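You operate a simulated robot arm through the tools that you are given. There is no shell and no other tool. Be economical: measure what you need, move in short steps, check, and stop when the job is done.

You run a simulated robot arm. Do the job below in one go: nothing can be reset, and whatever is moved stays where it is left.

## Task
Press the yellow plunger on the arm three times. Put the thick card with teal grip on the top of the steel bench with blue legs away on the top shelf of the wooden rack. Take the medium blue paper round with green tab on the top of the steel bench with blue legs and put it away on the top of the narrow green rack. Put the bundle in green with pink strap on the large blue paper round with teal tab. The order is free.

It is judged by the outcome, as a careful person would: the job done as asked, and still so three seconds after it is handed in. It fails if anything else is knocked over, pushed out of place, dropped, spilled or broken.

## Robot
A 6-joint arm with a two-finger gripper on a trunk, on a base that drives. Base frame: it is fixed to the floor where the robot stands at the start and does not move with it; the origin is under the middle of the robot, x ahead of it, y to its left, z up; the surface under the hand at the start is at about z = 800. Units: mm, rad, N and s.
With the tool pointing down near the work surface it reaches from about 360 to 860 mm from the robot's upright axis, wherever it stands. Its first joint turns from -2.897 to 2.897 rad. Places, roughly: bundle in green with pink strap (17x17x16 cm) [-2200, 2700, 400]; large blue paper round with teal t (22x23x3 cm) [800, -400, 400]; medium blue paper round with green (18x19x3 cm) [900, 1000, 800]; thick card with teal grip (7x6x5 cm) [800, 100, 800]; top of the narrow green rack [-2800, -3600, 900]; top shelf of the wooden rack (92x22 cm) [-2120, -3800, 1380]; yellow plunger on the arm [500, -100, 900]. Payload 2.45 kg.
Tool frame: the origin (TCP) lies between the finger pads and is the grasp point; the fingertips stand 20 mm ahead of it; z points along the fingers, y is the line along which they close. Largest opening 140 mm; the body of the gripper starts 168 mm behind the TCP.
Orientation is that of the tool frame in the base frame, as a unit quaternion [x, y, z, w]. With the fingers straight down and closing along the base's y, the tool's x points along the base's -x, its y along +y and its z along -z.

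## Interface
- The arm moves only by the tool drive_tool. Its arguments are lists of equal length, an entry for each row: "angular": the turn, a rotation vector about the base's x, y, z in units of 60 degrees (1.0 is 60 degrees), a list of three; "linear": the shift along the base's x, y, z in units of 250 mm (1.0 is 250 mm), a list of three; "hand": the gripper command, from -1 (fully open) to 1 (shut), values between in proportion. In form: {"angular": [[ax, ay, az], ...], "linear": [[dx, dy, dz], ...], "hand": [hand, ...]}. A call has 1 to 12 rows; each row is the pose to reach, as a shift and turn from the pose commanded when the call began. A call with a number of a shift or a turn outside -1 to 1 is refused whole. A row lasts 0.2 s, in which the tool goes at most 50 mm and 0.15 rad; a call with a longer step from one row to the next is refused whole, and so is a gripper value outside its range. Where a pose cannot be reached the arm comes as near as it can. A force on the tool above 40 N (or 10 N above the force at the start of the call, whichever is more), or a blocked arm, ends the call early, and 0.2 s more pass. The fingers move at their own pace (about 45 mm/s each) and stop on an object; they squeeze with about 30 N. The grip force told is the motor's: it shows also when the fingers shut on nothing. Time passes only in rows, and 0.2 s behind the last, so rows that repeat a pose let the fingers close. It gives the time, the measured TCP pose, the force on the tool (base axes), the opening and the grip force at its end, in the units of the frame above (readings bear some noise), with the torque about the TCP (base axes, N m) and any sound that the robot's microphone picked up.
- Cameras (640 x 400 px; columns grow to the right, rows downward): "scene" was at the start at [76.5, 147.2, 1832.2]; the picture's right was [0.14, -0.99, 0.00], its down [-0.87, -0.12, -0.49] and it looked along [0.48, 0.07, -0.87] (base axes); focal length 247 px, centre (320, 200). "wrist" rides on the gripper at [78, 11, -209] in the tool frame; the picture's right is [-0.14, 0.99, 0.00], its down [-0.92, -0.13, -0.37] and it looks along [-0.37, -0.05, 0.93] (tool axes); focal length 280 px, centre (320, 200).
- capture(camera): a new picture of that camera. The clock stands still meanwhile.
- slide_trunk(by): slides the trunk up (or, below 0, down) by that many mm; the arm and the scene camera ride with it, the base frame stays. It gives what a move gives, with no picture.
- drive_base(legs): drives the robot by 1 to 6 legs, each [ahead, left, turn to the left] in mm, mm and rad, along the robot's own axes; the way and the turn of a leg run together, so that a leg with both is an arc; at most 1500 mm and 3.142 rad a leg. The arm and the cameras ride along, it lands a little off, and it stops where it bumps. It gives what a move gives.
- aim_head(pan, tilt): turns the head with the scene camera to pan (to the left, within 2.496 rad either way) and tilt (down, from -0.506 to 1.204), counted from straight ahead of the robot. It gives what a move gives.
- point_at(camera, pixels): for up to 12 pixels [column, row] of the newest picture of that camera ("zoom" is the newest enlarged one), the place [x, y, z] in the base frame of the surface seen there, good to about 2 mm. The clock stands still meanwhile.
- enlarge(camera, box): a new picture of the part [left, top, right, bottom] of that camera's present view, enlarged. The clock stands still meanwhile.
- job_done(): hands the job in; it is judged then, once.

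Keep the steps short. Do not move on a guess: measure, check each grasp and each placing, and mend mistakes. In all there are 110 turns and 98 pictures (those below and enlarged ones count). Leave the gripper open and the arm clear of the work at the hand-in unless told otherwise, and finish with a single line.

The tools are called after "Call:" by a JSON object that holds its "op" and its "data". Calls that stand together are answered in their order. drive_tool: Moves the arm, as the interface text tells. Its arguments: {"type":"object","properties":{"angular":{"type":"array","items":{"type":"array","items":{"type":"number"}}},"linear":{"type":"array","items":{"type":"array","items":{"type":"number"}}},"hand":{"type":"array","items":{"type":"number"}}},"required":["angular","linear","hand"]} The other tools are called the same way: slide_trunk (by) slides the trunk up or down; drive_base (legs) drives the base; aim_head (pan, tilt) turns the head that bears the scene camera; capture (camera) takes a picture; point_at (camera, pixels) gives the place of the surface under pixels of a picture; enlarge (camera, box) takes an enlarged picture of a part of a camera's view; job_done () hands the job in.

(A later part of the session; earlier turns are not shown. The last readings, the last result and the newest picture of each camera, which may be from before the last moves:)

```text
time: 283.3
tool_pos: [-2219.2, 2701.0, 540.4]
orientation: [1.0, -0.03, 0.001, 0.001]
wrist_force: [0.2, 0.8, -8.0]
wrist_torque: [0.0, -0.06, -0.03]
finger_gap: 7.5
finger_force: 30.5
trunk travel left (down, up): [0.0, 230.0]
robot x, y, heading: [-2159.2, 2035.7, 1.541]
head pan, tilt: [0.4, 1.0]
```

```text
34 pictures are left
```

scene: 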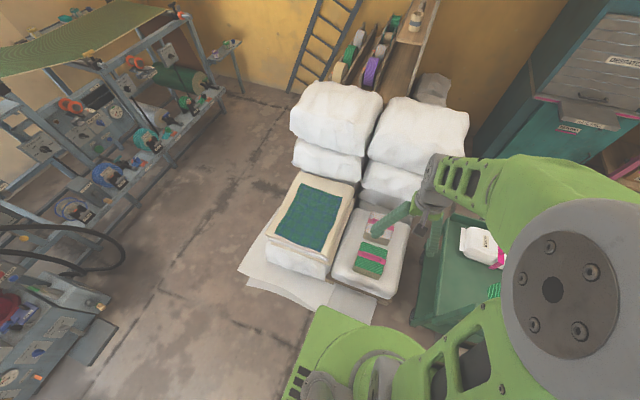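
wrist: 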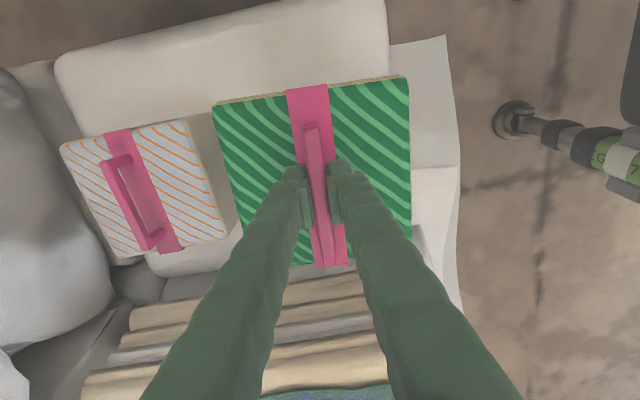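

It is securely lifted (8 N). I raise it another 75 mm, turn it by −86.6° so the bar runs along y, and set it back on the bale.

Call:
{"op": "drive_tool", "data": {"angular": [[0, 0, 0], [0, 0, 0], [0, 0, -0.12], [0, 0, -0.24], [0, 0, -0.36], [0, 0, -0.48], [0, 0, -0.6], [0, 0, -0.722]], "linear": [[0, 0, 0.15], [0, 0, 0.3], [0, 0, 0.3], [0, 0, 0.3], [0, 0, 0.3], [0, 0, 0.3], [0, 0, 0.3], [0, 0, 0.3]], "hand": [1, 1, 1, 1, 1, 1, 1, 1]}}

Call:
{"op": "drive_tool", "data": {"angular": [[0, 0, -0.12], [0, 0, -0.24], [0, 0, -0.36], [0, 0, -0.48], [0, 0, -0.6], [0, 0, -0.721]], "linear": [[0, 0, 0], [0, 0, 0], [0, 0, 0], [0, 0, 0], [0, 0, 0], [0, 0, 0]], "hand": [1, 1, 1, 1, 1, 1]}}

Call:
{"op": "capture", "data": {"camera": "wrist"}}

Call:
{"op": "capture", "data": {"camera": "scene"}}

```text
time: 285.1
tool_pos: [-2219.7, 2701.2, 616.7]
orientation: [0.918, -0.398, 0.0, 0.0]
wrist_force: [-0.2, -1.3, -8.1]
wrist_torque: [-0.01, 0.01, 0.0]
finger_gap: 7.5
finger_force: 30.0
trunk travel left (down, up): [0.0, 230.0]
robot x, y, heading: [-2165.3, 2033.9, 1.542]
head pan, tilt: [0.4, 1.0]
```

```text
time: 286.5
tool_pos: [-2219.9, 2702.1, 618.0]
orientation: [-0.706, 0.708, -0.001, -0.001]
wrist_force: [0.2, -0.3, -9.2]
wrist_torque: [-0.04, 0.04, 0.03]
finger_gap: 7.5
finger_force: 30.1
trunk travel left (down, up): [0.0, 230.0]
robot x, y, heading: [-2161.0, 2033.7, 1.542]
head pan, tilt: [0.4, 1.0]
```

```text
33 pictures are left
```

wrist: 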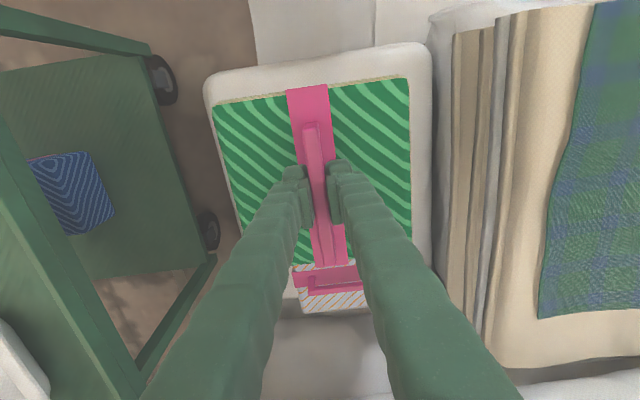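

```text
32 pictures are left
```

scene: 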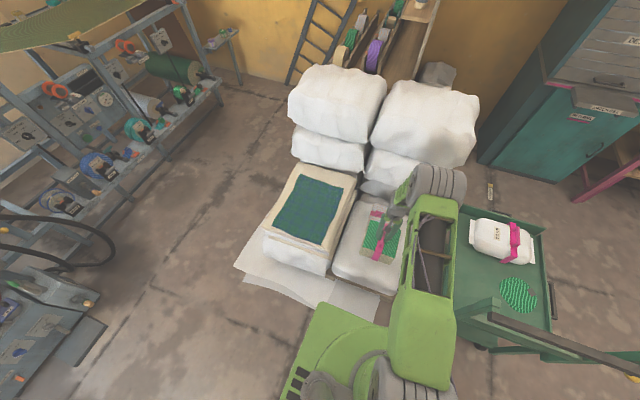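

The bar now runs along y. I lower it to just at the bale (TCP z≈446) and release.

Call:
{"op": "drive_tool", "data": {"angular": [[0, 0, 0], [0, 0, 0], [0, 0, 0], [0, 0, 0], [0, 0, 0], [0, 0, 0], [0, 0, 0]], "linear": [[0, -0.02, -0.16], [0, -0.02, -0.32], [0, -0.02, -0.48], [0, -0.02, -0.6], [0, -0.02, -0.66], [0, -0.02, -0.684], [0, -0.02, -0.684]], "hand": [1, 1, 1, 1, 1, 1, 1]}}

```text
time: 288.1
tool_pos: [-2219.9, 2696.1, 446.6]
orientation: [0.707, -0.707, 0.0, 0.0]
wrist_force: [-0.1, 0.1, -9.4]
wrist_torque: [-0.02, 0.03, 0.0]
finger_gap: 7.5
finger_force: 29.6
trunk travel left (down, up): [0.0, 230.0]
robot x, y, heading: [-2164.4, 2034.8, 1.544]
head pan, tilt: [0.4, 1.0]
```

Still hanging, so it's not on the bale yet. A few mm lower, until the weight comes off, then I release and lift.

Call:
{"op": "drive_tool", "data": {"angular": [[0, 0, 0], [0, 0, 0], [0, 0, 0], [0, 0, 0]], "linear": [[0, 0, -0.006], [0, 0, -0.012], [0, 0, -0.016], [0, 0, -0.016]], "hand": [1, 1, 1, 1]}}

Call:
{"op": "drive_tool", "data": {"angular": [[0, 0, 0], [0, 0, 0], [0, 0, 0], [0, 0, 0], [0, 0, 0], [0, 0, 0], [0, 0, 0], [0, 0, 0]], "linear": [[0, 0, 0], [0, 0, 0], [0, 0, 0.04], [0, 0, 0.12], [0, 0, 0.3], [0, 0, 0.48], [0, 0, 0.66], [0, 0, 0.84]], "hand": [0.5, 0.3, 0.3, 0.3, 0.3, 0.3, 0.3, 0.3]}}

Call:
{"op": "capture", "data": {"camera": "wrist"}}

```text
time: 289.1
tool_pos: [-2219.4, 2696.7, 443.5]
orientation: [-0.707, 0.707, 0.0, 0.0]
wrist_force: [-1.5, -4.6, 0.4]
wrist_torque: [0.24, 0.0, 0.02]
finger_gap: 7.3
finger_force: 30.4
trunk travel left (down, up): [0.0, 230.0]
robot x, y, heading: [-2160.9, 2029.9, 1.54]
head pan, tilt: [0.4, 1.0]
```

```text
time: 290.9
tool_pos: [-2220.7, 2695.6, 652.2]
orientation: [-0.706, 0.708, -0.001, 0.0]
wrist_force: [0.7, 0.5, 0.3]
wrist_torque: [0.03, 0.02, 0.01]
finger_gap: 49.0
finger_force: 0.0
trunk travel left (down, up): [0.0, 230.0]
robot x, y, heading: [-2163.5, 2033.3, 1.538]
head pan, tilt: [0.4, 1.0]
```

```text
31 pictures are left
```

wrist: 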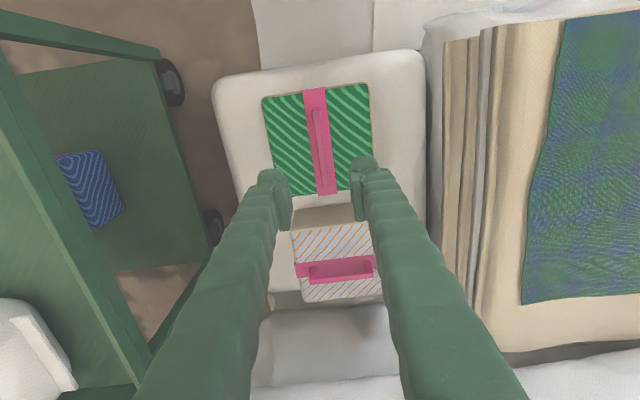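

Placed neatly with the bar along y. I measure the bar, back the base by 300 mm, and pitch the tool up towards horizontal (80°).

Call:
{"op": "point_at", "data": {"camera": "wrist", "pixels": [[316, 112], [319, 130], [323, 160], [326, 180], [308, 90], [340, 86], [330, 194], [268, 100], [372, 150]]}}

Call:
{"op": "drive_base", "data": {"legs": [[-300, 0, 0.03]]}}

Call:
{"op": "drive_tool", "data": {"angular": [[0.133, 0, 0], [0.266, 0, 0], [0.4, 0, 0], [0.533, 0, 0], [0.667, 0, 0]], "linear": [[0, 0, 0], [0, 0, 0], [0, 0, 0], [0, 0, 0], [0, 0, 0]], "hand": [0.3, 0.3, 0.3, 0.3, 0.3]}}

Call:
{"op": "drive_tool", "data": {"angular": [[0.133, 0, 0], [0.266, 0, 0], [0.4, 0, 0], [0.533, 0, 0], [0.667, 0, 0]], "linear": [[0, 0, 0], [0, 0, 0], [0, 0, 0], [0, 0, 0], [0, 0, 0]], "hand": [0.3, 0.3, 0.3, 0.3, 0.3]}}

Call:
{"op": "capture", "data": {"camera": "scene"}}

Call:
{"op": "capture", "data": {"camera": "wrist"}}

```text
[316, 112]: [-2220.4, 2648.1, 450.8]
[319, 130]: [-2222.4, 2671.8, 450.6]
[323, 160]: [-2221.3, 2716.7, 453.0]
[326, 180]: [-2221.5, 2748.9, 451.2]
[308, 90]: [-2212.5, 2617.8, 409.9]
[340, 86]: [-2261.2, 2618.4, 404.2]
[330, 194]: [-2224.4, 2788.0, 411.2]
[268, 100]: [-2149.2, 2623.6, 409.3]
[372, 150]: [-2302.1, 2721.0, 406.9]
```

```text
time: 293.0
tool_pos: [-2243.2, 2391.1, 652.2]
orientation: [0.716, -0.698, 0.001, 0.0]
wrist_force: [-0.3, -0.1, -1.4]
wrist_torque: [0.03, -0.02, -0.01]
finger_gap: 49.0
finger_force: 0.1
trunk travel left (down, up): [0.0, 230.0]
robot x, y, heading: [-2165.3, 1727.5, 1.571]
head pan, tilt: [0.4, 1.0]
```

```text
time: 294.2
tool_pos: [-2242.0, 2388.8, 652.1]
orientation: [0.673, -0.656, -0.238, -0.245]
wrist_force: [0.7, 0.4, -0.9]
wrist_torque: [0.01, 0.02, -0.01]
finger_gap: 48.8
finger_force: 0.1
out of reach, approached as far as the arm can: row 2
trunk travel left (down, up): [0.0, 230.0]
robot x, y, heading: [-2166.9, 1729.5, 1.569]
head pan, tilt: [0.4, 1.0]
```

```text
time: 295.4
tool_pos: [-2241.8, 2389.3, 652.3]
orientation: [0.548, -0.534, -0.449, -0.462]
wrist_force: [-1.1, 0.3, 0.4]
wrist_torque: [-0.01, -0.01, 0.01]
finger_gap: 49.1
finger_force: 0.0
trunk travel left (down, up): [0.0, 230.0]
robot x, y, heading: [-2170.4, 1730.3, 1.569]
head pan, tilt: [0.4, 1.0]
```

```text
30 pictures are left
```

scene: 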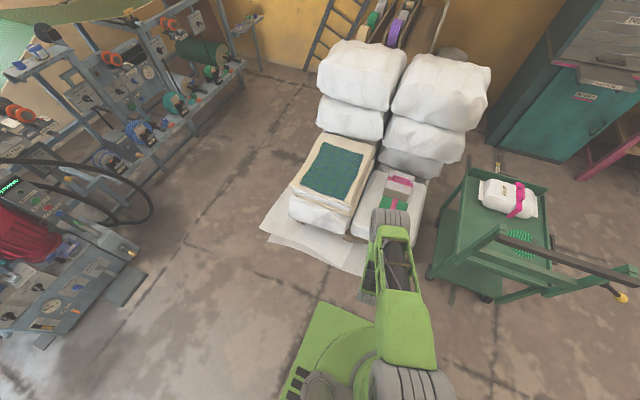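

```text
29 pictures are left
```

wrist: 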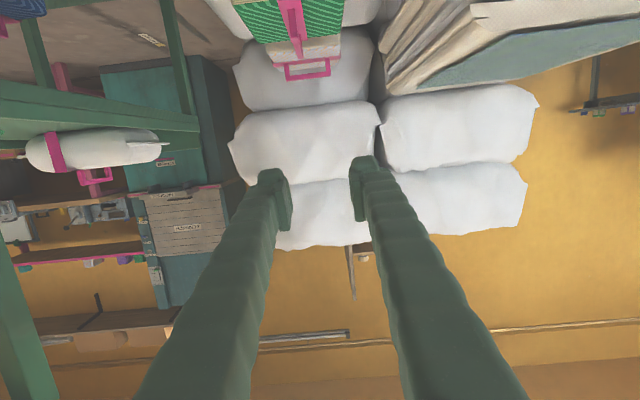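

The tool is nearly horizontal. Bar: x −2221, y 2645–2752, z 440–452. I straighten the yaw and lower to bar height in front of the bundle.

Call:
{"op": "drive_tool", "data": {"angular": [[0, 0, -0.025], [0, 0, -0.025], [0, 0, -0.025], [0, 0, -0.025], [0, 0, -0.025], [0, 0, -0.025]], "linear": [[0.04, 0, -0.16], [0.08, 0, -0.32], [0.08, 0, -0.48], [0.08, 0, -0.62], [0.08, 0, -0.74], [0.08, 0, -0.82]], "hand": [0.3, 0.3, 0.3, 0.3, 0.3, 0.3]}}

Call:
{"op": "drive_base", "data": {"legs": [[130, 0, 0]]}}

Call:
{"op": "capture", "data": {"camera": "wrist"}}

```text
time: 296.8
tool_pos: [-2221.8, 2394.7, 523.2]
orientation: [-0.542, 0.543, 0.441, 0.466]
wrist_force: [-0.2, 0.8, -0.1]
wrist_torque: [0.02, -0.01, 0.02]
finger_gap: 49.1
finger_force: 0.0
out of reach, approached as far as the arm can: row 4, 5, 6
trunk travel left (down, up): [0.0, 230.0]
robot x, y, heading: [-2166.0, 1728.8, 1.565]
head pan, tilt: [0.4, 1.0]
```

```text
time: 298.1
tool_pos: [-2221.5, 2521.4, 521.3]
orientation: [0.542, -0.542, -0.442, -0.466]
wrist_force: [0.4, 0.5, 0.0]
wrist_torque: [-0.02, -0.01, -0.05]
finger_gap: 49.0
finger_force: 0.1
trunk travel left (down, up): [0.0, 230.0]
robot x, y, heading: [-2168.3, 1857.9, 1.57]
head pan, tilt: [0.4, 1.0]
```

```text
28 pictures are left
```

wrist: 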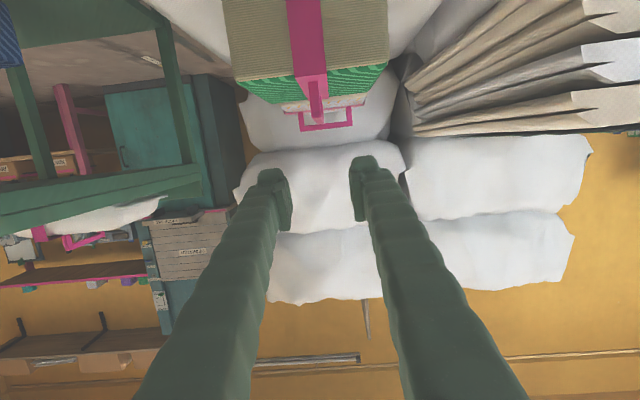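

The arm bottomed out at z≈522 at this radius. Farther out it may go lower; I try 75 mm further out and down.

Call:
{"op": "drive_tool", "data": {"angular": [[0, 0, 0], [0, 0, 0], [0, 0, 0], [0, 0, 0], [0, 0, 0]], "linear": [[0, 0.15, 0], [0, 0.3, 0], [0, 0.3, -0.1], [0, 0.3, -0.2], [0, 0.3, -0.3]], "hand": [0.3, 0.3, 0.3, 0.3, 0.3]}}

```text
time: 299.3
tool_pos: [-2222.0, 2596.9, 515.2]
orientation: [0.543, -0.543, -0.441, -0.465]
wrist_force: [1.0, 0.4, 0.8]
wrist_torque: [-0.03, -0.02, -0.03]
finger_gap: 48.8
finger_force: 0.1
out of reach, approached as far as the arm can: row 3, 4, 5
trunk travel left (down, up): [0.0, 230.0]
robot x, y, heading: [-2164.1, 1855.4, 1.571]
head pan, tilt: [0.4, 1.0]
```

The near-horizontal tool can't get as low as 446 here. Better: carry the bundle hanging from above to the bench (z 800) and re-grasp it there. I raise the tool and pitch it down again.

Call:
{"op": "drive_tool", "data": {"angular": [[0, 0, 0], [0, 0, 0], [0, 0, 0], [0, 0, 0], [-0.133, 0, 0], [-0.266, 0, 0], [-0.4, 0, 0], [-0.533, 0, 0], [-0.667, 0, 0]], "linear": [[0, 0, 0.18], [0, 0, 0.36], [0, 0, 0.54], [0, 0, 0.72], [0, 0, 0.72], [0, 0, 0.72], [0, 0, 0.72], [0, 0, 0.72], [0, 0, 0.72]], "hand": [0.3, 0.3, 0.3, 0.3, 0.3, 0.3, 0.3, 0.3, 0.3]}}

Call:
{"op": "drive_tool", "data": {"angular": [[-0.133, 0, 0], [-0.266, 0, 0], [-0.4, 0, 0], [-0.533, 0, 0], [-0.667, 0, 0]], "linear": [[0, 0.08, 0], [0, 0.16, 0], [0, 0.24, 0], [0, 0.32, 0], [0, 0.4, 0]], "hand": [0.3, 0.3, 0.3, 0.3, 0.3]}}

Call:
{"op": "capture", "data": {"camera": "wrist"}}

```text
time: 301.3
tool_pos: [-2220.7, 2595.8, 692.5]
orientation: [0.67, -0.66, -0.229, -0.252]
wrist_force: [0.0, -0.3, 0.2]
wrist_torque: [0.03, 0.02, 0.02]
finger_gap: 49.0
finger_force: 0.0
trunk travel left (down, up): [0.0, 230.0]
robot x, y, heading: [-2166.6, 1854.3, 1.571]
head pan, tilt: [0.4, 1.0]
```

```text
time: 302.5
tool_pos: [-2220.7, 2686.6, 683.5]
orientation: [0.715, -0.699, 0.02, 0.001]
wrist_force: [-0.9, 12.3, 12.9]
wrist_torque: [-2.08, -0.14, -0.08]
finger_gap: 48.9
finger_force: 0.0
out of reach, approached as far as the arm can: row 2, 3
trunk travel left (down, up): [0.0, 230.0]
robot x, y, heading: [-2168.6, 1853.8, 1.57]
head pan, tilt: [0.4, 1.0]
```

```text
27 pictures are left
```

wrist: 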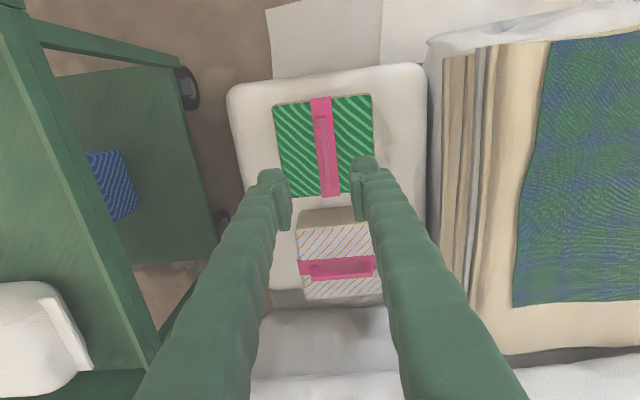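

A force of 12 N showed up, maybe from motion, maybe contact. I hold still and read again, backing slightly.

Call:
{"op": "drive_tool", "data": {"angular": [[0, 0, 0], [0, 0, 0]], "linear": [[0, -0.04, 0.0], [0, -0.08, 0.0]], "hand": [0.3, 0.3]}}

Call:
{"op": "capture", "data": {"camera": "scene"}}

```text
time: 303.1
tool_pos: [-2221.6, 2678.3, 691.2]
orientation: [0.715, -0.699, 0.01, -0.008]
wrist_force: [-0.1, 0.2, -0.3]
wrist_torque: [-0.03, 0.01, -0.01]
finger_gap: 48.8
finger_force: 0.0
trunk travel left (down, up): [0.0, 230.0]
robot x, y, heading: [-2161.9, 1851.3, 1.565]
head pan, tilt: [0.4, 1.0]
```

```text
26 pictures are left
```

scene: 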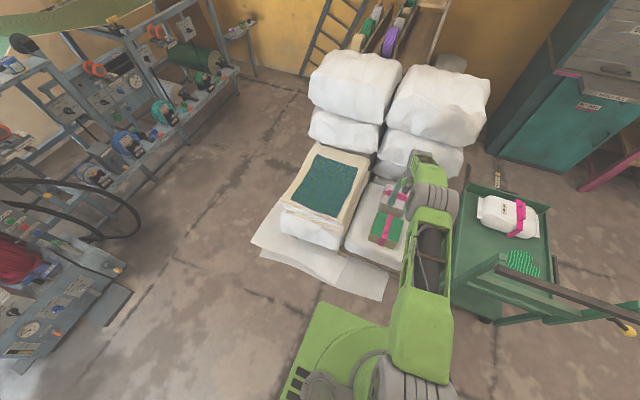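

No contact remains, and nothing was moved: it was the reach limit. I retract 170 mm, drive the base 170 ahead, and check alignment.

Call:
{"op": "drive_tool", "data": {"angular": [[0, 0, 0], [0, 0, -0.01], [0, 0, -0.022], [0, 0, -0.022]], "linear": [[0, -0.18, 0], [0, -0.36, 0], [0, -0.54, 0], [0, -0.68, 0]], "hand": [0.3, 0.3, 0.3, 0.3]}}

Call:
{"op": "drive_base", "data": {"legs": [[180, 0, 0]]}}

Call:
{"op": "capture", "data": {"camera": "wrist"}}

Call:
{"op": "point_at", "data": {"camera": "wrist", "pixels": [[320, 125], [323, 145], [326, 165], [329, 185]]}}

```text
time: 304.1
tool_pos: [-2222.9, 2506.0, 692.8]
orientation: [-0.707, 0.707, -0.01, 0.007]
wrist_force: [0.0, -0.2, 0.5]
wrist_torque: [0.02, -0.02, 0.0]
finger_gap: 49.1
finger_force: 0.1
trunk travel left (down, up): [0.0, 230.0]
robot x, y, heading: [-2167.6, 1857.1, 1.569]
head pan, tilt: [0.4, 1.0]
```

```text
time: 305.6
tool_pos: [-2220.2, 2687.5, 693.1]
orientation: [-0.706, 0.708, -0.011, 0.007]
wrist_force: [-0.2, 0.1, -0.3]
wrist_torque: [-0.02, 0.0, 0.03]
finger_gap: 49.1
finger_force: 0.1
trunk travel left (down, up): [0.0, 230.0]
robot x, y, heading: [-2167.2, 2036.8, 1.566]
head pan, tilt: [0.4, 1.0]
```

```text
25 pictures are left
```

wrist: 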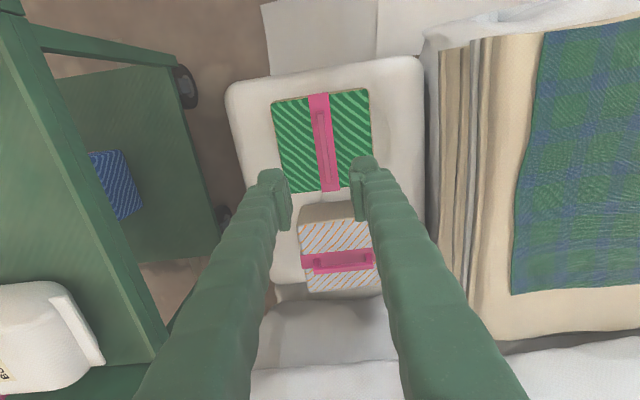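

```text
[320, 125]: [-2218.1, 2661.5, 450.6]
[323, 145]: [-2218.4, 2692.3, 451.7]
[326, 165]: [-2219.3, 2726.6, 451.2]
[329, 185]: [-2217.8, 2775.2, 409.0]
```

Aligned; small tilt corrected on the way. Down 250 mm to z≈443 and close.

Call:
{"op": "drive_tool", "data": {"angular": [[0, 0.024, 0], [0, 0.024, 0], [0, 0.024, 0], [0, 0.024, 0], [0, 0.024, 0], [0, 0.024, 0], [0, 0.024, 0], [0, 0.024, 0], [0, 0.024, 0], [0, 0.024, 0], [0, 0.024, 0]], "linear": [[0.006, 0.02, -0.16], [0.006, 0.04, -0.34], [0.006, 0.04, -0.52], [0.006, 0.04, -0.7], [0.006, 0.04, -0.84], [0.006, 0.04, -0.94], [0.006, 0.04, -1.0], [0.006, 0.04, -1.0], [0.006, 0.04, -1.0], [0.006, 0.04, -1.0], [0.006, 0.04, -1.0]], "hand": [0.3, 0.3, 0.3, 0.3, 0.3, 0.3, 0.3, 1, 1, 1, 1]}}

Call:
{"op": "drive_tool", "data": {"angular": [[0, 0, 0], [0, 0, 0], [0, 0, 0], [0, 0, 0], [0, 0, 0], [0, 0, 0], [0, 0, 0], [0, 0, 0]], "linear": [[0, 0, 0.04], [0, 0, 0.12], [0, 0, 0.28], [0, 0, 0.44], [0, 0, 0.6], [0, 0, 0.76], [0, 0, 0.9], [0, 0, 1.0]], "hand": [1, 1, 1, 1, 1, 1, 1, 1]}}

Call:
{"op": "capture", "data": {"camera": "wrist"}}

```text
time: 308.0
tool_pos: [-2219.6, 2697.0, 440.9]
orientation: [-0.706, 0.708, -0.002, -0.003]
wrist_force: [-0.8, 0.3, 0.1]
wrist_torque: [0.1, 0.0, 0.22]
finger_gap: 7.3
finger_force: 29.9
trunk travel left (down, up): [0.0, 230.0]
robot x, y, heading: [-2163.1, 2039.1, 1.568]
head pan, tilt: [0.4, 1.0]
```

```text
time: 309.8
tool_pos: [-2219.3, 2697.8, 690.2]
orientation: [-0.706, 0.708, -0.001, -0.002]
wrist_force: [0.3, -0.4, -9.7]
wrist_torque: [-0.01, 0.03, -0.01]
finger_gap: 7.4
finger_force: 30.3
trunk travel left (down, up): [0.0, 230.0]
robot x, y, heading: [-2162.7, 2035.8, 1.568]
head pan, tilt: [0.4, 1.0]
```

```text
24 pictures are left
```

wrist: 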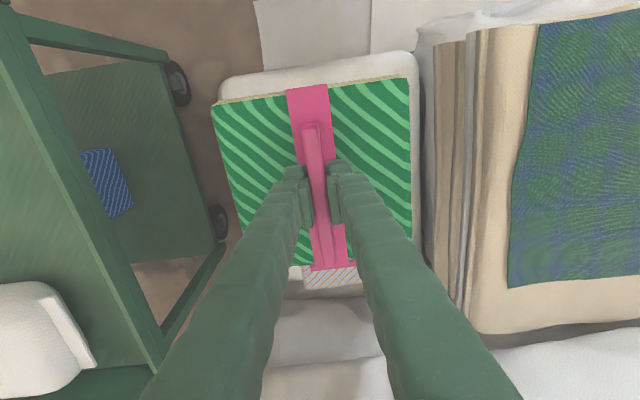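

Held well (9.7 N). I raise it, draw in and drive back to the bench.

Call:
{"op": "slide_trunk", "data": {"by": 200}}

Call:
{"op": "drive_tool", "data": {"angular": [[0, 0, 0], [0, 0, 0], [0, 0, 0], [0, 0, 0], [0, 0, 0], [0, 0, 0], [0, 0, 0], [0, 0, 0]], "linear": [[0, -0.1, 0.14], [0, -0.2, 0.28], [0, -0.3, 0.42], [0, -0.4, 0.56], [0, -0.5, 0.7], [0, -0.6, 0.84], [0, -0.7, 0.98], [0, -0.8, 1.0]], "hand": [1, 1, 1, 1, 1, 1, 1, 1]}}

Call:
{"op": "drive_base", "data": {"legs": [[-110, 0, 0], [0, 0, -1.568], [1000, 0, 0], [1000, 0, 0], [0, -920, 0], [200, 0, 0]]}}

Call:
{"op": "aim_head", "data": {"pan": -0.2, "tilt": 1.0}}

Call:
{"op": "capture", "data": {"camera": "scene"}}

```text
time: 311.9
tool_pos: [-2219.8, 2698.5, 888.4]
orientation: [-0.706, 0.708, -0.002, -0.002]
wrist_force: [0.0, 0.7, -9.1]
wrist_torque: [-0.03, 0.04, -0.01]
finger_gap: 7.3
finger_force: 30.3
trunk travel left (down, up): [-200.0, 30.0]
robot x, y, heading: [-2167.1, 2037.0, 1.57]
head pan, tilt: [0.4, 1.0]
```

```text
time: 313.7
tool_pos: [-2221.4, 2498.1, 1141.7]
orientation: [-0.706, 0.708, -0.001, -0.002]
wrist_force: [0.0, 0.4, -9.0]
wrist_torque: [-0.05, -0.01, 0.01]
finger_gap: 7.3
finger_force: 30.0
trunk travel left (down, up): [-200.0, 30.0]
robot x, y, heading: [-2166.5, 2035.6, 1.568]
head pan, tilt: [0.4, 1.0]
```

```text
time: 337.6
tool_pos: [485.5, 1011.7, 1138.8]
orientation: [0.005, 1.0, 0.0, -0.003]
wrist_force: [0.5, -0.1, -9.0]
wrist_torque: [0.01, 0.11, 0.02]
finger_gap: 7.8
finger_force: 30.1
trunk travel left (down, up): [-200.0, 30.0]
robot x, y, heading: [20.8, 957.4, -0.013]
head pan, tilt: [0.4, 1.0]
```

```text
time: 338.6
tool_pos: [484.2, 1011.8, 1140.4]
orientation: [0.006, 1.0, 0.0, -0.002]
wrist_force: [-0.1, 0.1, -9.2]
wrist_torque: [0.0, 0.05, 0.01]
finger_gap: 7.4
finger_force: 30.1
trunk travel left (down, up): [-200.0, 30.0]
robot x, y, heading: [20.6, 960.7, -0.008]
head pan, tilt: [-0.201, 1.0]
```

```text
23 pictures are left
```

scene: 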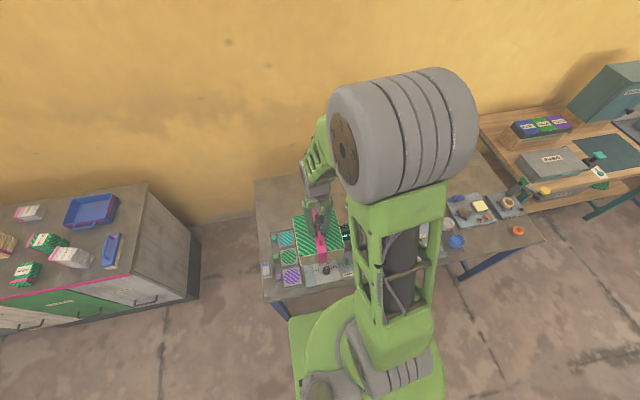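

Now I check the free spot on the bench behind the former for setting the bundle down.

Call:
{"op": "drive_base", "data": {"legs": [[40, 40, 0.01]]}}

Call:
{"op": "aim_head", "data": {"pan": 0.5, "tilt": 0.95}}

Call:
{"op": "enlarge", "data": {"camera": "scene", "box": [300, 140, 480, 300]}}

```text
time: 339.7
tool_pos: [523.7, 1056.7, 1140.4]
orientation: [0.0, 1.0, -0.002, -0.003]
wrist_force: [0.0, 0.9, -9.3]
wrist_torque: [-0.04, 0.07, 0.04]
finger_gap: 7.4
finger_force: 29.8
trunk travel left (down, up): [-200.0, 30.0]
robot x, y, heading: [59.1, 998.7, -0.004]
head pan, tilt: [-0.201, 1.0]
```

```text
time: 340.7
tool_pos: [522.9, 1055.1, 1140.5]
orientation: [0.001, 1.0, 0.0, -0.003]
wrist_force: [-0.1, -0.1, -8.6]
wrist_torque: [0.02, 0.02, -0.01]
finger_gap: 7.5
finger_force: 29.6
trunk travel left (down, up): [-200.0, 30.0]
robot x, y, heading: [60.6, 1001.2, -0.0]
head pan, tilt: [0.499, 0.949]
```

```text
2.50 times, centred on (390, 220) of scene
```

zoom: 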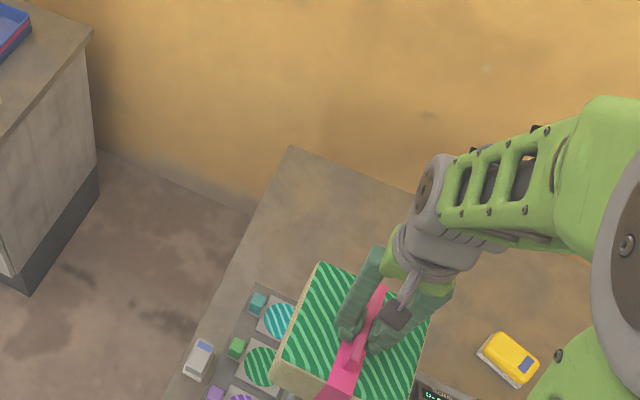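

I move it out over the free rear corner of the bench and look.

Call:
{"op": "drive_tool", "data": {"angular": [[0, 0, 0], [0, 0, 0], [0, 0, 0], [0, 0, 0], [0, 0, 0], [0, 0, 0]], "linear": [[0.18, 0, 0], [0.36, 0, 0], [0.54, 0, 0], [0.72, 0, 0], [0.88, 0, 0], [1.0, 0, 0]], "hand": [1, 1, 1, 1, 1, 1]}}

Call:
{"op": "drive_tool", "data": {"angular": [[0, 0, 0], [0, 0, 0], [0, 0, 0], [0, 0, 0]], "linear": [[0.1, 0, -0.1], [0.18, 0, -0.22], [0.18, 0, -0.38], [0.18, 0, -0.5]], "hand": [1, 1, 1, 1]}}

Call:
{"op": "capture", "data": {"camera": "scene"}}

Call:
{"op": "capture", "data": {"camera": "wrist"}}

```text
time: 342.1
tool_pos: [776.0, 1054.6, 1139.4]
orientation: [0.001, 1.0, -0.001, -0.003]
wrist_force: [0.3, -0.2, -8.5]
wrist_torque: [0.0, 0.06, 0.05]
finger_gap: 7.4
finger_force: 30.3
trunk travel left (down, up): [-200.0, 30.0]
robot x, y, heading: [61.1, 1000.9, -0.004]
head pan, tilt: [0.499, 0.949]
```

```text
time: 343.1
tool_pos: [819.6, 1056.2, 1016.7]
orientation: [0.001, 1.0, 0.0, -0.002]
wrist_force: [0.1, -0.6, -8.8]
wrist_torque: [0.02, 0.08, -0.04]
finger_gap: 7.3
finger_force: 29.8
trunk travel left (down, up): [-200.0, 30.0]
robot x, y, heading: [61.1, 1002.2, 0.003]
head pan, tilt: [0.499, 0.949]
```

```text
21 pictures are left
```

scene: 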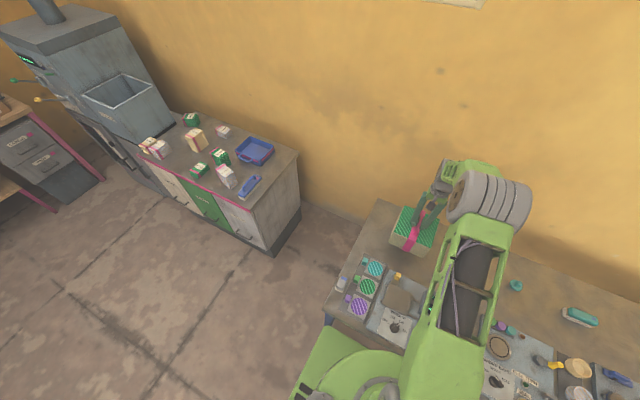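

```text
20 pictures are left
```

wrist: 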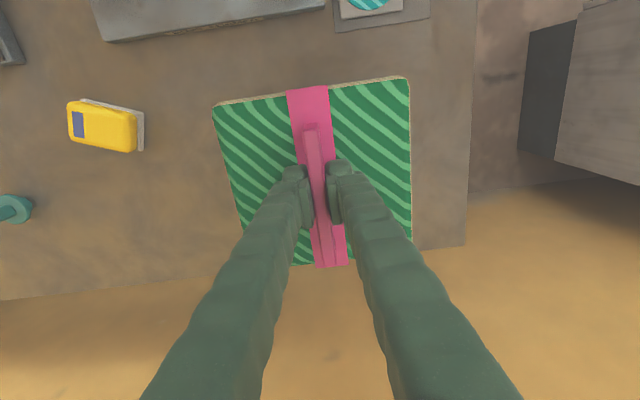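

Clear all round. I lower to ~3 mm above, then creep until the weight is off.

Call:
{"op": "drive_tool", "data": {"angular": [[0, 0, 0], [0, 0, 0], [0, 0, 0], [0, 0, 0], [0, 0, 0], [0, 0, 0], [0, 0, 0], [0, 0, 0]], "linear": [[0, 0, -0.12], [0, 0, -0.22], [0, 0, -0.27], [0, 0, -0.286], [0, 0, -0.294], [0, 0, -0.302], [0, 0, -0.306], [0, 0, -0.306]], "hand": [1, 1, 1, 1, 1, 1, 1, 1]}}

```text
time: 344.9
tool_pos: [818.2, 1056.4, 942.7]
orientation: [0.001, 1.0, 0.001, 0.0]
wrist_force: [-8.0, 1.6, 29.8]
wrist_torque: [0.0, 0.13, 0.03]
finger_gap: 7.4
finger_force: 29.8
trunk travel left (down, up): [-200.0, 30.0]
robot x, y, heading: [61.3, 1001.7, -0.002]
head pan, tilt: [0.499, 0.949]
```

It rests on the bench. I release, lift, back off 250 mm and pitch the tool up by 80°.

Call:
{"op": "drive_tool", "data": {"angular": [[0, 0, 0], [0, 0, 0], [0, 0, 0], [0, 0, 0], [0, 0, 0], [0, 0, 0], [0, 0, 0], [0, 0, 0], [0, 0, 0], [0, 0, 0]], "linear": [[0, 0, 0.01], [0, 0, 0.01], [0, 0, 0.06], [0, 0, 0.2], [0, 0, 0.38], [-0.18, 0, 0.45], [-0.36, 0, 0.45], [-0.54, 0, 0.45], [-0.72, 0, 0.45], [-0.9, 0, 0.45]], "hand": [0.5, 0.3, 0.3, 0.3, 0.3, 0.3, 0.3, 0.3, 0.3, 0.3]}}

Call:
{"op": "drive_tool", "data": {"angular": [[0, -0.133, 0], [0, -0.266, 0], [0, -0.4, 0], [0, -0.533, 0], [0, -0.667, 0]], "linear": [[0, 0, 0], [0, 0, 0], [0, 0, 0], [0, 0, 0], [0, 0, 0]], "hand": [0.3, 0.3, 0.3, 0.3, 0.3]}}

Call:
{"op": "drive_tool", "data": {"angular": [[0, -0.133, 0], [0, -0.266, 0], [0, -0.4, 0], [0, -0.533, 0], [0, -0.667, 0]], "linear": [[0, 0, 0], [0, 0, 0], [0, 0, 0], [0, 0, 0], [0, 0, 0]], "hand": [0.3, 0.3, 0.3, 0.3, 0.3]}}

Call:
{"op": "capture", "data": {"camera": "wrist"}}

```text
time: 347.1
tool_pos: [592.5, 1054.9, 1052.8]
orientation: [0.001, 1.0, 0.0, -0.001]
wrist_force: [-0.1, -0.4, -0.9]
wrist_torque: [0.01, -0.05, 0.02]
finger_gap: 49.2
finger_force: 0.0
trunk travel left (down, up): [-200.0, 30.0]
robot x, y, heading: [57.8, 999.3, -0.004]
head pan, tilt: [0.499, 0.949]
```

```text
time: 348.3
tool_pos: [621.1, 1061.2, 1043.1]
orientation: [0.001, 0.941, -0.001, 0.339]
wrist_force: [-0.3, 1.2, 1.0]
wrist_torque: [-0.01, 0.04, 0.02]
finger_gap: 49.0
finger_force: 0.1
out of reach, approached as far as the arm can: row 2, 5
trunk travel left (down, up): [-200.0, 30.0]
robot x, y, heading: [58.9, 1000.2, -0.003]
head pan, tilt: [0.499, 0.949]
```

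```text
time: 349.5
tool_pos: [632.7, 1079.7, 1045.5]
orientation: [0.002, 0.77, -0.003, 0.639]
wrist_force: [0.2, 0.9, 0.7]
wrist_torque: [0.0, -0.01, -0.07]
finger_gap: 49.0
finger_force: 0.1
out of reach, approached as far as the arm can: row 1, 2, 3, 5
trunk travel left (down, up): [-200.0, 30.0]
robot x, y, heading: [58.8, 1000.2, -0.001]
head pan, tilt: [0.499, 0.949]
```

```text
19 pictures are left
```

wrist: 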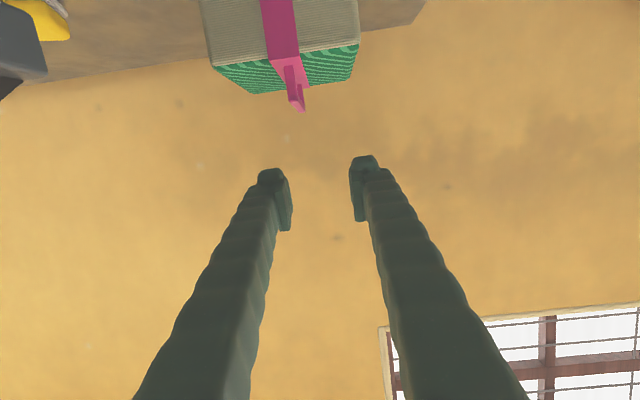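

Pitched up; close in the arm couldn't quite reach the commanded point. I measure the bar end, then go to x≈690 at bar height.

Call:
{"op": "point_at", "data": {"camera": "wrist", "pixels": [[291, 72], [300, 105], [297, 95], [290, 30], [283, 50], [304, 80], [225, 67], [355, 48]]}}

Call:
{"op": "drive_tool", "data": {"angular": [[0, 0, 0], [0, 0, 0], [0, 0, 0], [0, 0, 0], [0, 0, 0], [0, 0, 0]], "linear": [[0.15, 0, 0], [0.3, 0, 0], [0.38, 0, -0.1], [0.38, 0, -0.22], [0.38, 0, -0.34], [0.38, 0, -0.43]], "hand": [0.3, 0.3, 0.3, 0.3, 0.3, 0.3]}}

Call:
{"op": "capture", "data": {"camera": "wrist"}}

```text
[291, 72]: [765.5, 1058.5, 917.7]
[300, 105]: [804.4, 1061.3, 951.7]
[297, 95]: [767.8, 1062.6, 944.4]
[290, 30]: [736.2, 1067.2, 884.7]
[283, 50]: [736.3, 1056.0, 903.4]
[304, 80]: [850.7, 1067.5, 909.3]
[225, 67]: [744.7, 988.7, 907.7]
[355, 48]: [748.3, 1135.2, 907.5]
```

```text
time: 350.9
tool_pos: [728.4, 1077.4, 936.0]
orientation: [0.002, 0.767, -0.001, 0.641]
wrist_force: [0.5, -0.5, 0.2]
wrist_torque: [-0.02, -0.03, -0.02]
finger_gap: 49.1
finger_force: 0.1
trunk travel left (down, up): [-200.0, 30.0]
robot x, y, heading: [61.4, 999.8, 0.001]
head pan, tilt: [0.499, 0.949]
```

```text
18 pictures are left
```

wrist: 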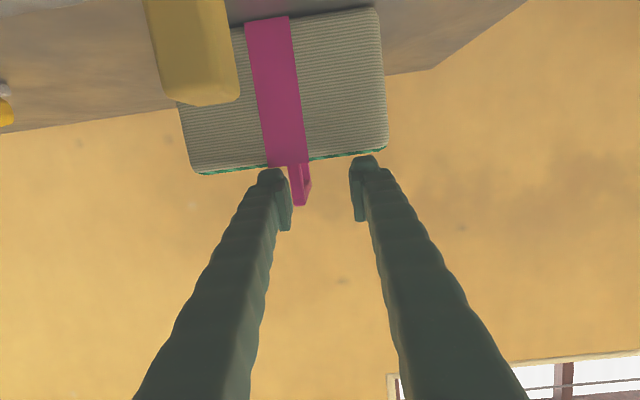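

The tool is at y 1077, bar at y≈1061; I need −16 mm in y and +9 in z. A yellow block appears near the camera – I check its height first.

Call:
{"op": "point_at", "data": {"camera": "wrist", "pixels": [[190, 50], [215, 98], [160, 20], [300, 175], [302, 195], [292, 190], [310, 185]]}}

```text
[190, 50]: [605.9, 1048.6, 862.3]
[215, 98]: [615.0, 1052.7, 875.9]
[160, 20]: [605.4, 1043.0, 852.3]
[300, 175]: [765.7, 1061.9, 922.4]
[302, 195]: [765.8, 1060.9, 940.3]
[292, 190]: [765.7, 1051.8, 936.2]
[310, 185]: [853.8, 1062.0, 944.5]
```

The yellow knob (top 876) would come near the camera housing. I tilt the tool 10° more downward (20° below horizontal), which raises the camera well clear, and line up with the bar.

Call:
{"op": "drive_tool", "data": {"angular": [[0, 0.06, 0], [0, 0.12, 0], [0, 0.167, 0], [0, 0.167, 0]], "linear": [[-0.04, -0.03, 0.04], [-0.04, -0.064, 0.04], [-0.04, -0.064, 0.04], [-0.04, -0.064, 0.04]], "hand": [0.3, 0.3, 0.3, 0.3]}}

Call:
{"op": "capture", "data": {"camera": "wrist"}}

```text
time: 351.9
tool_pos: [718.7, 1061.7, 947.6]
orientation: [0.001, 0.821, 0.0, 0.571]
wrist_force: [-0.9, 0.0, -0.3]
wrist_torque: [0.03, 0.01, -0.01]
finger_gap: 49.0
finger_force: 0.1
trunk travel left (down, up): [-200.0, 30.0]
robot x, y, heading: [62.0, 1000.9, 0.001]
head pan, tilt: [0.499, 0.949]
```

```text
17 pictures are left
```

wrist: 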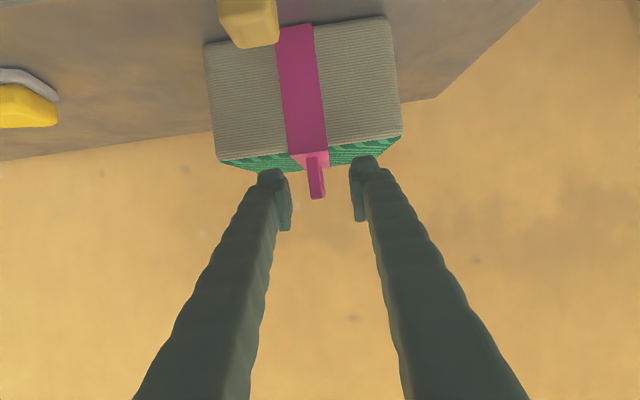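

Centred on the bar. Forward 96 mm, then close.

Call:
{"op": "drive_tool", "data": {"angular": [[0, 0, 0], [0, 0, 0], [0, 0, 0], [0, 0, 0], [0, 0, 0], [0, 0, 0], [0, 0, 0], [0, 0, 0], [0, 0, 0]], "linear": [[0.1, 0, 0], [0.2, 0, -0.006], [0.3, 0, -0.006], [0.384, 0, -0.006], [0.384, 0, -0.006], [0.384, 0, -0.006], [0.384, 0, -0.006], [0.384, 0, -0.006], [0.384, 0, -0.006]], "hand": [0.3, 0.3, 0.3, 0.3, 0.3, 1, 1, 1, 1]}}

Call:
{"op": "drive_tool", "data": {"angular": [[0, 0, 0], [0, 0, 0], [0, 0, 0], [0, 0, 0], [0, 0, 0]], "linear": [[0, 0, 0.04], [0, 0, 0.12], [0, 0, 0.2], [0, 0, 0.3], [0, 0, 0.4]], "hand": [1, 1, 1, 1, 1]}}

Call:
{"op": "capture", "data": {"camera": "wrist"}}

```text
time: 353.9
tool_pos: [814.5, 1060.8, 947.2]
orientation: [0.002, 0.821, 0.0, 0.572]
wrist_force: [-0.1, -4.5, 0.2]
wrist_torque: [-0.01, -0.03, -0.03]
finger_gap: 11.3
finger_force: 29.5
trunk travel left (down, up): [-200.0, 30.0]
robot x, y, heading: [61.2, 1000.9, -0.001]
head pan, tilt: [0.499, 0.949]
```

```text
time: 355.1
tool_pos: [815.3, 1060.0, 1044.8]
orientation: [0.0, 0.821, 0.001, 0.571]
wrist_force: [0.2, -0.8, -9.4]
wrist_torque: [0.0, 0.04, 0.0]
finger_gap: 10.9
finger_force: 29.7
trunk travel left (down, up): [-200.0, 30.0]
robot x, y, heading: [61.7, 997.0, -0.006]
head pan, tilt: [0.499, 0.949]
```

```text
16 pictures are left
```

wrist: 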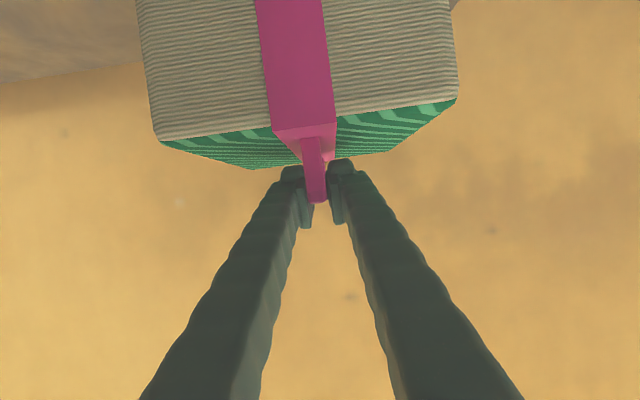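

Held level at 11 mm gap, 9.4 N. I raise it 100 mm, back the base off, draw in, and drive along to the front of the wooden table.

Call:
{"op": "drive_tool", "data": {"angular": [[0, 0, 0], [0, 0, 0], [0, 0, 0]], "linear": [[0, 0, 0.15], [0, 0, 0.3], [0, 0, 0.42]], "hand": [1, 1, 1]}}

Call:
{"op": "drive_base", "data": {"legs": [[-320, 0, 0]]}}

Call:
{"op": "drive_tool", "data": {"angular": [[0, 0, 0], [0, 0, 0], [0, 0, 0], [0, 0, 0]], "linear": [[-0.15, 0, 0], [-0.3, 0, 0], [-0.45, 0, 0], [-0.56, 0, 0]], "hand": [1, 1, 1, 1]}}

Call:
{"op": "drive_base", "data": {"legs": [[0, -730, 0], [0, -730, 0]]}}

Call:
{"op": "aim_head", "data": {"pan": -0.35, "tilt": 0.85}}

Call:
{"op": "capture", "data": {"camera": "scene"}}

```text
time: 355.9
tool_pos: [813.5, 1061.3, 1149.9]
orientation: [0.0, 0.821, 0.0, 0.57]
wrist_force: [-0.6, -0.4, -9.0]
wrist_torque: [0.01, 0.09, 0.02]
finger_gap: 10.8
finger_force: 29.5
trunk travel left (down, up): [-200.0, 30.0]
robot x, y, heading: [57.9, 995.6, 0.0]
head pan, tilt: [0.499, 0.949]
```

```text
time: 358.1
tool_pos: [498.9, 1060.6, 1150.7]
orientation: [0.001, 0.82, 0.0, 0.572]
wrist_force: [-0.6, -0.4, -8.8]
wrist_torque: [0.0, 0.07, -0.01]
finger_gap: 11.0
finger_force: 29.5
trunk travel left (down, up): [-200.0, 30.0]
robot x, y, heading: [-256.3, 1001.8, 0.0]
head pan, tilt: [0.499, 0.949]
```

```text
time: 359.1
tool_pos: [381.2, 1066.0, 1138.8]
orientation: [0.002, 0.821, -0.001, 0.571]
wrist_force: [-0.2, 0.6, -9.4]
wrist_torque: [-0.03, 0.08, -0.02]
finger_gap: 10.9
finger_force: 30.0
out of reach, approached as far as the arm can: row 4
trunk travel left (down, up): [-200.0, 30.0]
robot x, y, heading: [-257.6, 998.1, -0.003]
head pan, tilt: [0.499, 0.949]
```

```text
time: 372.4
tool_pos: [368.3, -413.1, 1138.0]
orientation: [0.008, 0.821, -0.004, 0.571]
wrist_force: [0.4, 0.0, -9.7]
wrist_torque: [-0.01, 0.11, 0.07]
finger_gap: 11.1
finger_force: 29.4
trunk travel left (down, up): [-200.0, 30.0]
robot x, y, heading: [-269.8, -469.7, -0.019]
head pan, tilt: [0.499, 0.949]
```

```text
time: 373.6
tool_pos: [368.2, -411.8, 1139.1]
orientation: [0.008, 0.821, -0.005, 0.571]
wrist_force: [-0.2, -0.2, -9.1]
wrist_torque: [0.0, 0.08, 0.0]
finger_gap: 11.4
finger_force: 29.9
trunk travel left (down, up): [-200.0, 30.0]
robot x, y, heading: [-268.9, -466.9, -0.022]
head pan, tilt: [-0.351, 0.85]
```

```text
15 pictures are left
```

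scene: 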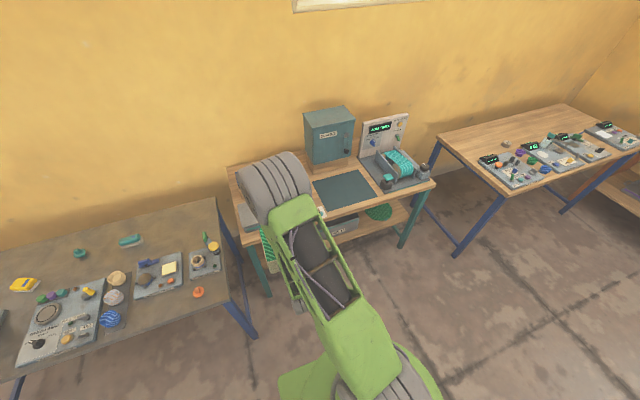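

The arm hides part of the shelf. I zoom in and measure the table's front edge, legs and shelf.

Call:
{"op": "enlarge", "data": {"camera": "scene", "box": [220, 150, 440, 300]}}

Call:
{"op": "point_at", "data": {"camera": "scene", "pixels": [[344, 216], [420, 187], [246, 240], [340, 240], [400, 245], [268, 292], [378, 212], [232, 175], [252, 250], [345, 228]]}}

```text
2.67 times, centred on (330, 225) of scene
```

zoom: 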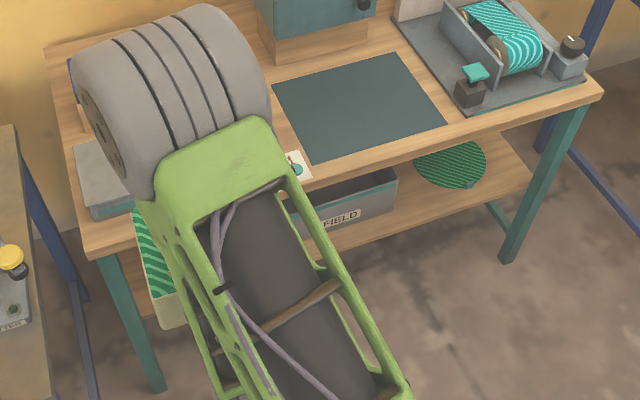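

```text
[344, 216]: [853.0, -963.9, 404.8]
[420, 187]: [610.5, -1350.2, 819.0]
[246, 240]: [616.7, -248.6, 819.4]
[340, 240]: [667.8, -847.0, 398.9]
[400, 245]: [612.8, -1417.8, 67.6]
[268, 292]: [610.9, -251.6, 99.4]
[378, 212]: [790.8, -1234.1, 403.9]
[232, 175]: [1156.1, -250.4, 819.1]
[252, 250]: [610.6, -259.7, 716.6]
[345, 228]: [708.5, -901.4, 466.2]
```

Table top front x≈610 at z 820, left leg y≈−250, shelf z≈400. To see the round unobstructed I move 450 mm right and lower the trunk.

Call:
{"op": "drive_base", "data": {"legs": [[0, -450, 0.02]]}}

Call:
{"op": "slide_trunk", "data": {"by": -200}}

Call:
{"op": "aim_head", "data": {"pan": 0.4, "tilt": 0.75}}

Call:
{"op": "capture", "data": {"camera": "scene"}}

```text
time: 378.1
tool_pos: [361.9, -861.3, 1138.8]
orientation: [0.002, 0.821, -0.001, 0.571]
wrist_force: [0.2, 0.2, -8.8]
wrist_torque: [0.03, 0.05, 0.02]
finger_gap: 10.9
finger_force: 29.5
trunk travel left (down, up): [-200.0, 30.0]
robot x, y, heading: [-277.4, -924.4, -0.008]
head pan, tilt: [-0.351, 0.85]
```

```text
time: 380.3
tool_pos: [361.2, -860.9, 937.9]
orientation: [0.003, 0.821, -0.001, 0.571]
wrist_force: [-0.3, -1.0, -8.5]
wrist_torque: [0.0, 0.07, 0.0]
finger_gap: 11.3
finger_force: 29.9
trunk travel left (down, up): [0.0, 230.0]
robot x, y, heading: [-273.0, -925.2, -0.008]
head pan, tilt: [-0.351, 0.85]
```

```text
time: 381.4
tool_pos: [360.6, -860.7, 937.6]
orientation: [0.002, 0.821, -0.001, 0.572]
wrist_force: [0.0, 0.3, -8.4]
wrist_torque: [0.01, 0.07, 0.02]
finger_gap: 10.9
finger_force: 30.3
trunk travel left (down, up): [0.0, 230.0]
robot x, y, heading: [-272.0, -924.6, -0.005]
head pan, tilt: [0.4, 0.75]
```

```text
13 pictures are left
```

scene: 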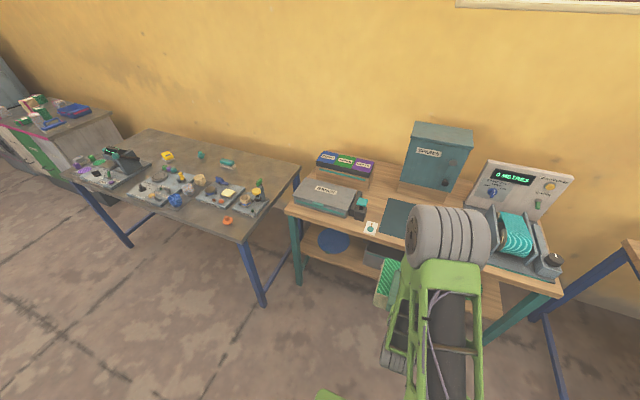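

Now the round is visible at (334,240). I zoom in and measure it.

Call:
{"op": "enlarge", "data": {"camera": "scene", "box": [280, 195, 390, 295]}}

Call:
{"op": "point_at", "data": {"camera": "zoom", "pixels": [[310, 260], [230, 245], [410, 265], [315, 325], [315, 205], [330, 165], [120, 215], [300, 200], [420, 340], [300, 100], [480, 330], [230, 210]]}}

```text
4.00 times, centred on (335, 245) of scene
```

zoom: 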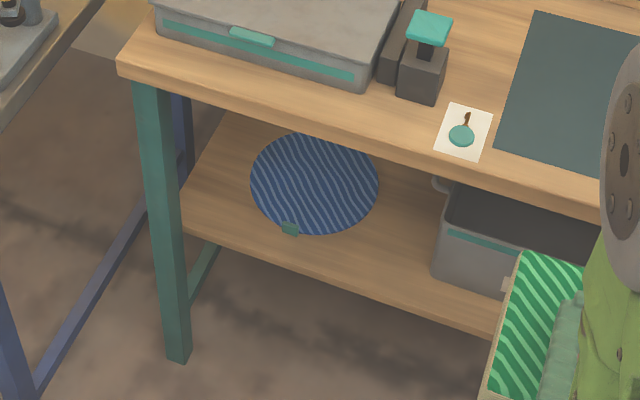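

```text
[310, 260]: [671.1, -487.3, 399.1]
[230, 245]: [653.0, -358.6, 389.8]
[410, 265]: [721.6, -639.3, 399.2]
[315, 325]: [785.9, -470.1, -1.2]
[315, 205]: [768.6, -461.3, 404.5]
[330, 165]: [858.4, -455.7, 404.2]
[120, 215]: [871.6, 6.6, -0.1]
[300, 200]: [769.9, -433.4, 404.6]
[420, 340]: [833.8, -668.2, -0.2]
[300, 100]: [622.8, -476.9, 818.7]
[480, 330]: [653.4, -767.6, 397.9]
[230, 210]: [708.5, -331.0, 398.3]
```

Call:
{"op": "point_at", "data": {"camera": "zoom", "pixels": [[314, 182], [253, 185], [375, 190], [305, 230], [320, 140], [290, 229], [283, 228], [440, 220], [150, 75], [300, 132], [445, 190], [180, 190]]}}

```text
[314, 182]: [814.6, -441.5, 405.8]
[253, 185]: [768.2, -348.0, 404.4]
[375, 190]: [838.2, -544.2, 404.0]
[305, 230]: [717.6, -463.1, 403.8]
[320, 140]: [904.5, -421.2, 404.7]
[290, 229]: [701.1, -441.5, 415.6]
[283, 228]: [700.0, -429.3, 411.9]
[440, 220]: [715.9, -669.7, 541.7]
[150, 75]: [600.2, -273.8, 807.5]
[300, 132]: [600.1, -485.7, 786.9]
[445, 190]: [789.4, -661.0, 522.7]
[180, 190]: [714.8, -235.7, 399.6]
```

Round centre ≈ (808,−443), z 405, tab at the front (701,−437). Table underside ≈ 787 at x 600. To be sure the arm clears the table edge I measure where the arm's big joint lies relative to the tool.

Call:
{"op": "point_at", "data": {"camera": "scene", "pixels": [[415, 240], [440, 240], [470, 230], [450, 212], [415, 265], [400, 310], [440, 290], [445, 340]]}}

```text
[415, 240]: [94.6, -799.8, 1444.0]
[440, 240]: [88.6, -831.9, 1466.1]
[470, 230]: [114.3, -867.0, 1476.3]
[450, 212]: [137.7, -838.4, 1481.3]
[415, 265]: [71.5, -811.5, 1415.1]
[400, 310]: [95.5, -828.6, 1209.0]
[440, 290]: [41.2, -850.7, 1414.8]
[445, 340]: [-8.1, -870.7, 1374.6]
```

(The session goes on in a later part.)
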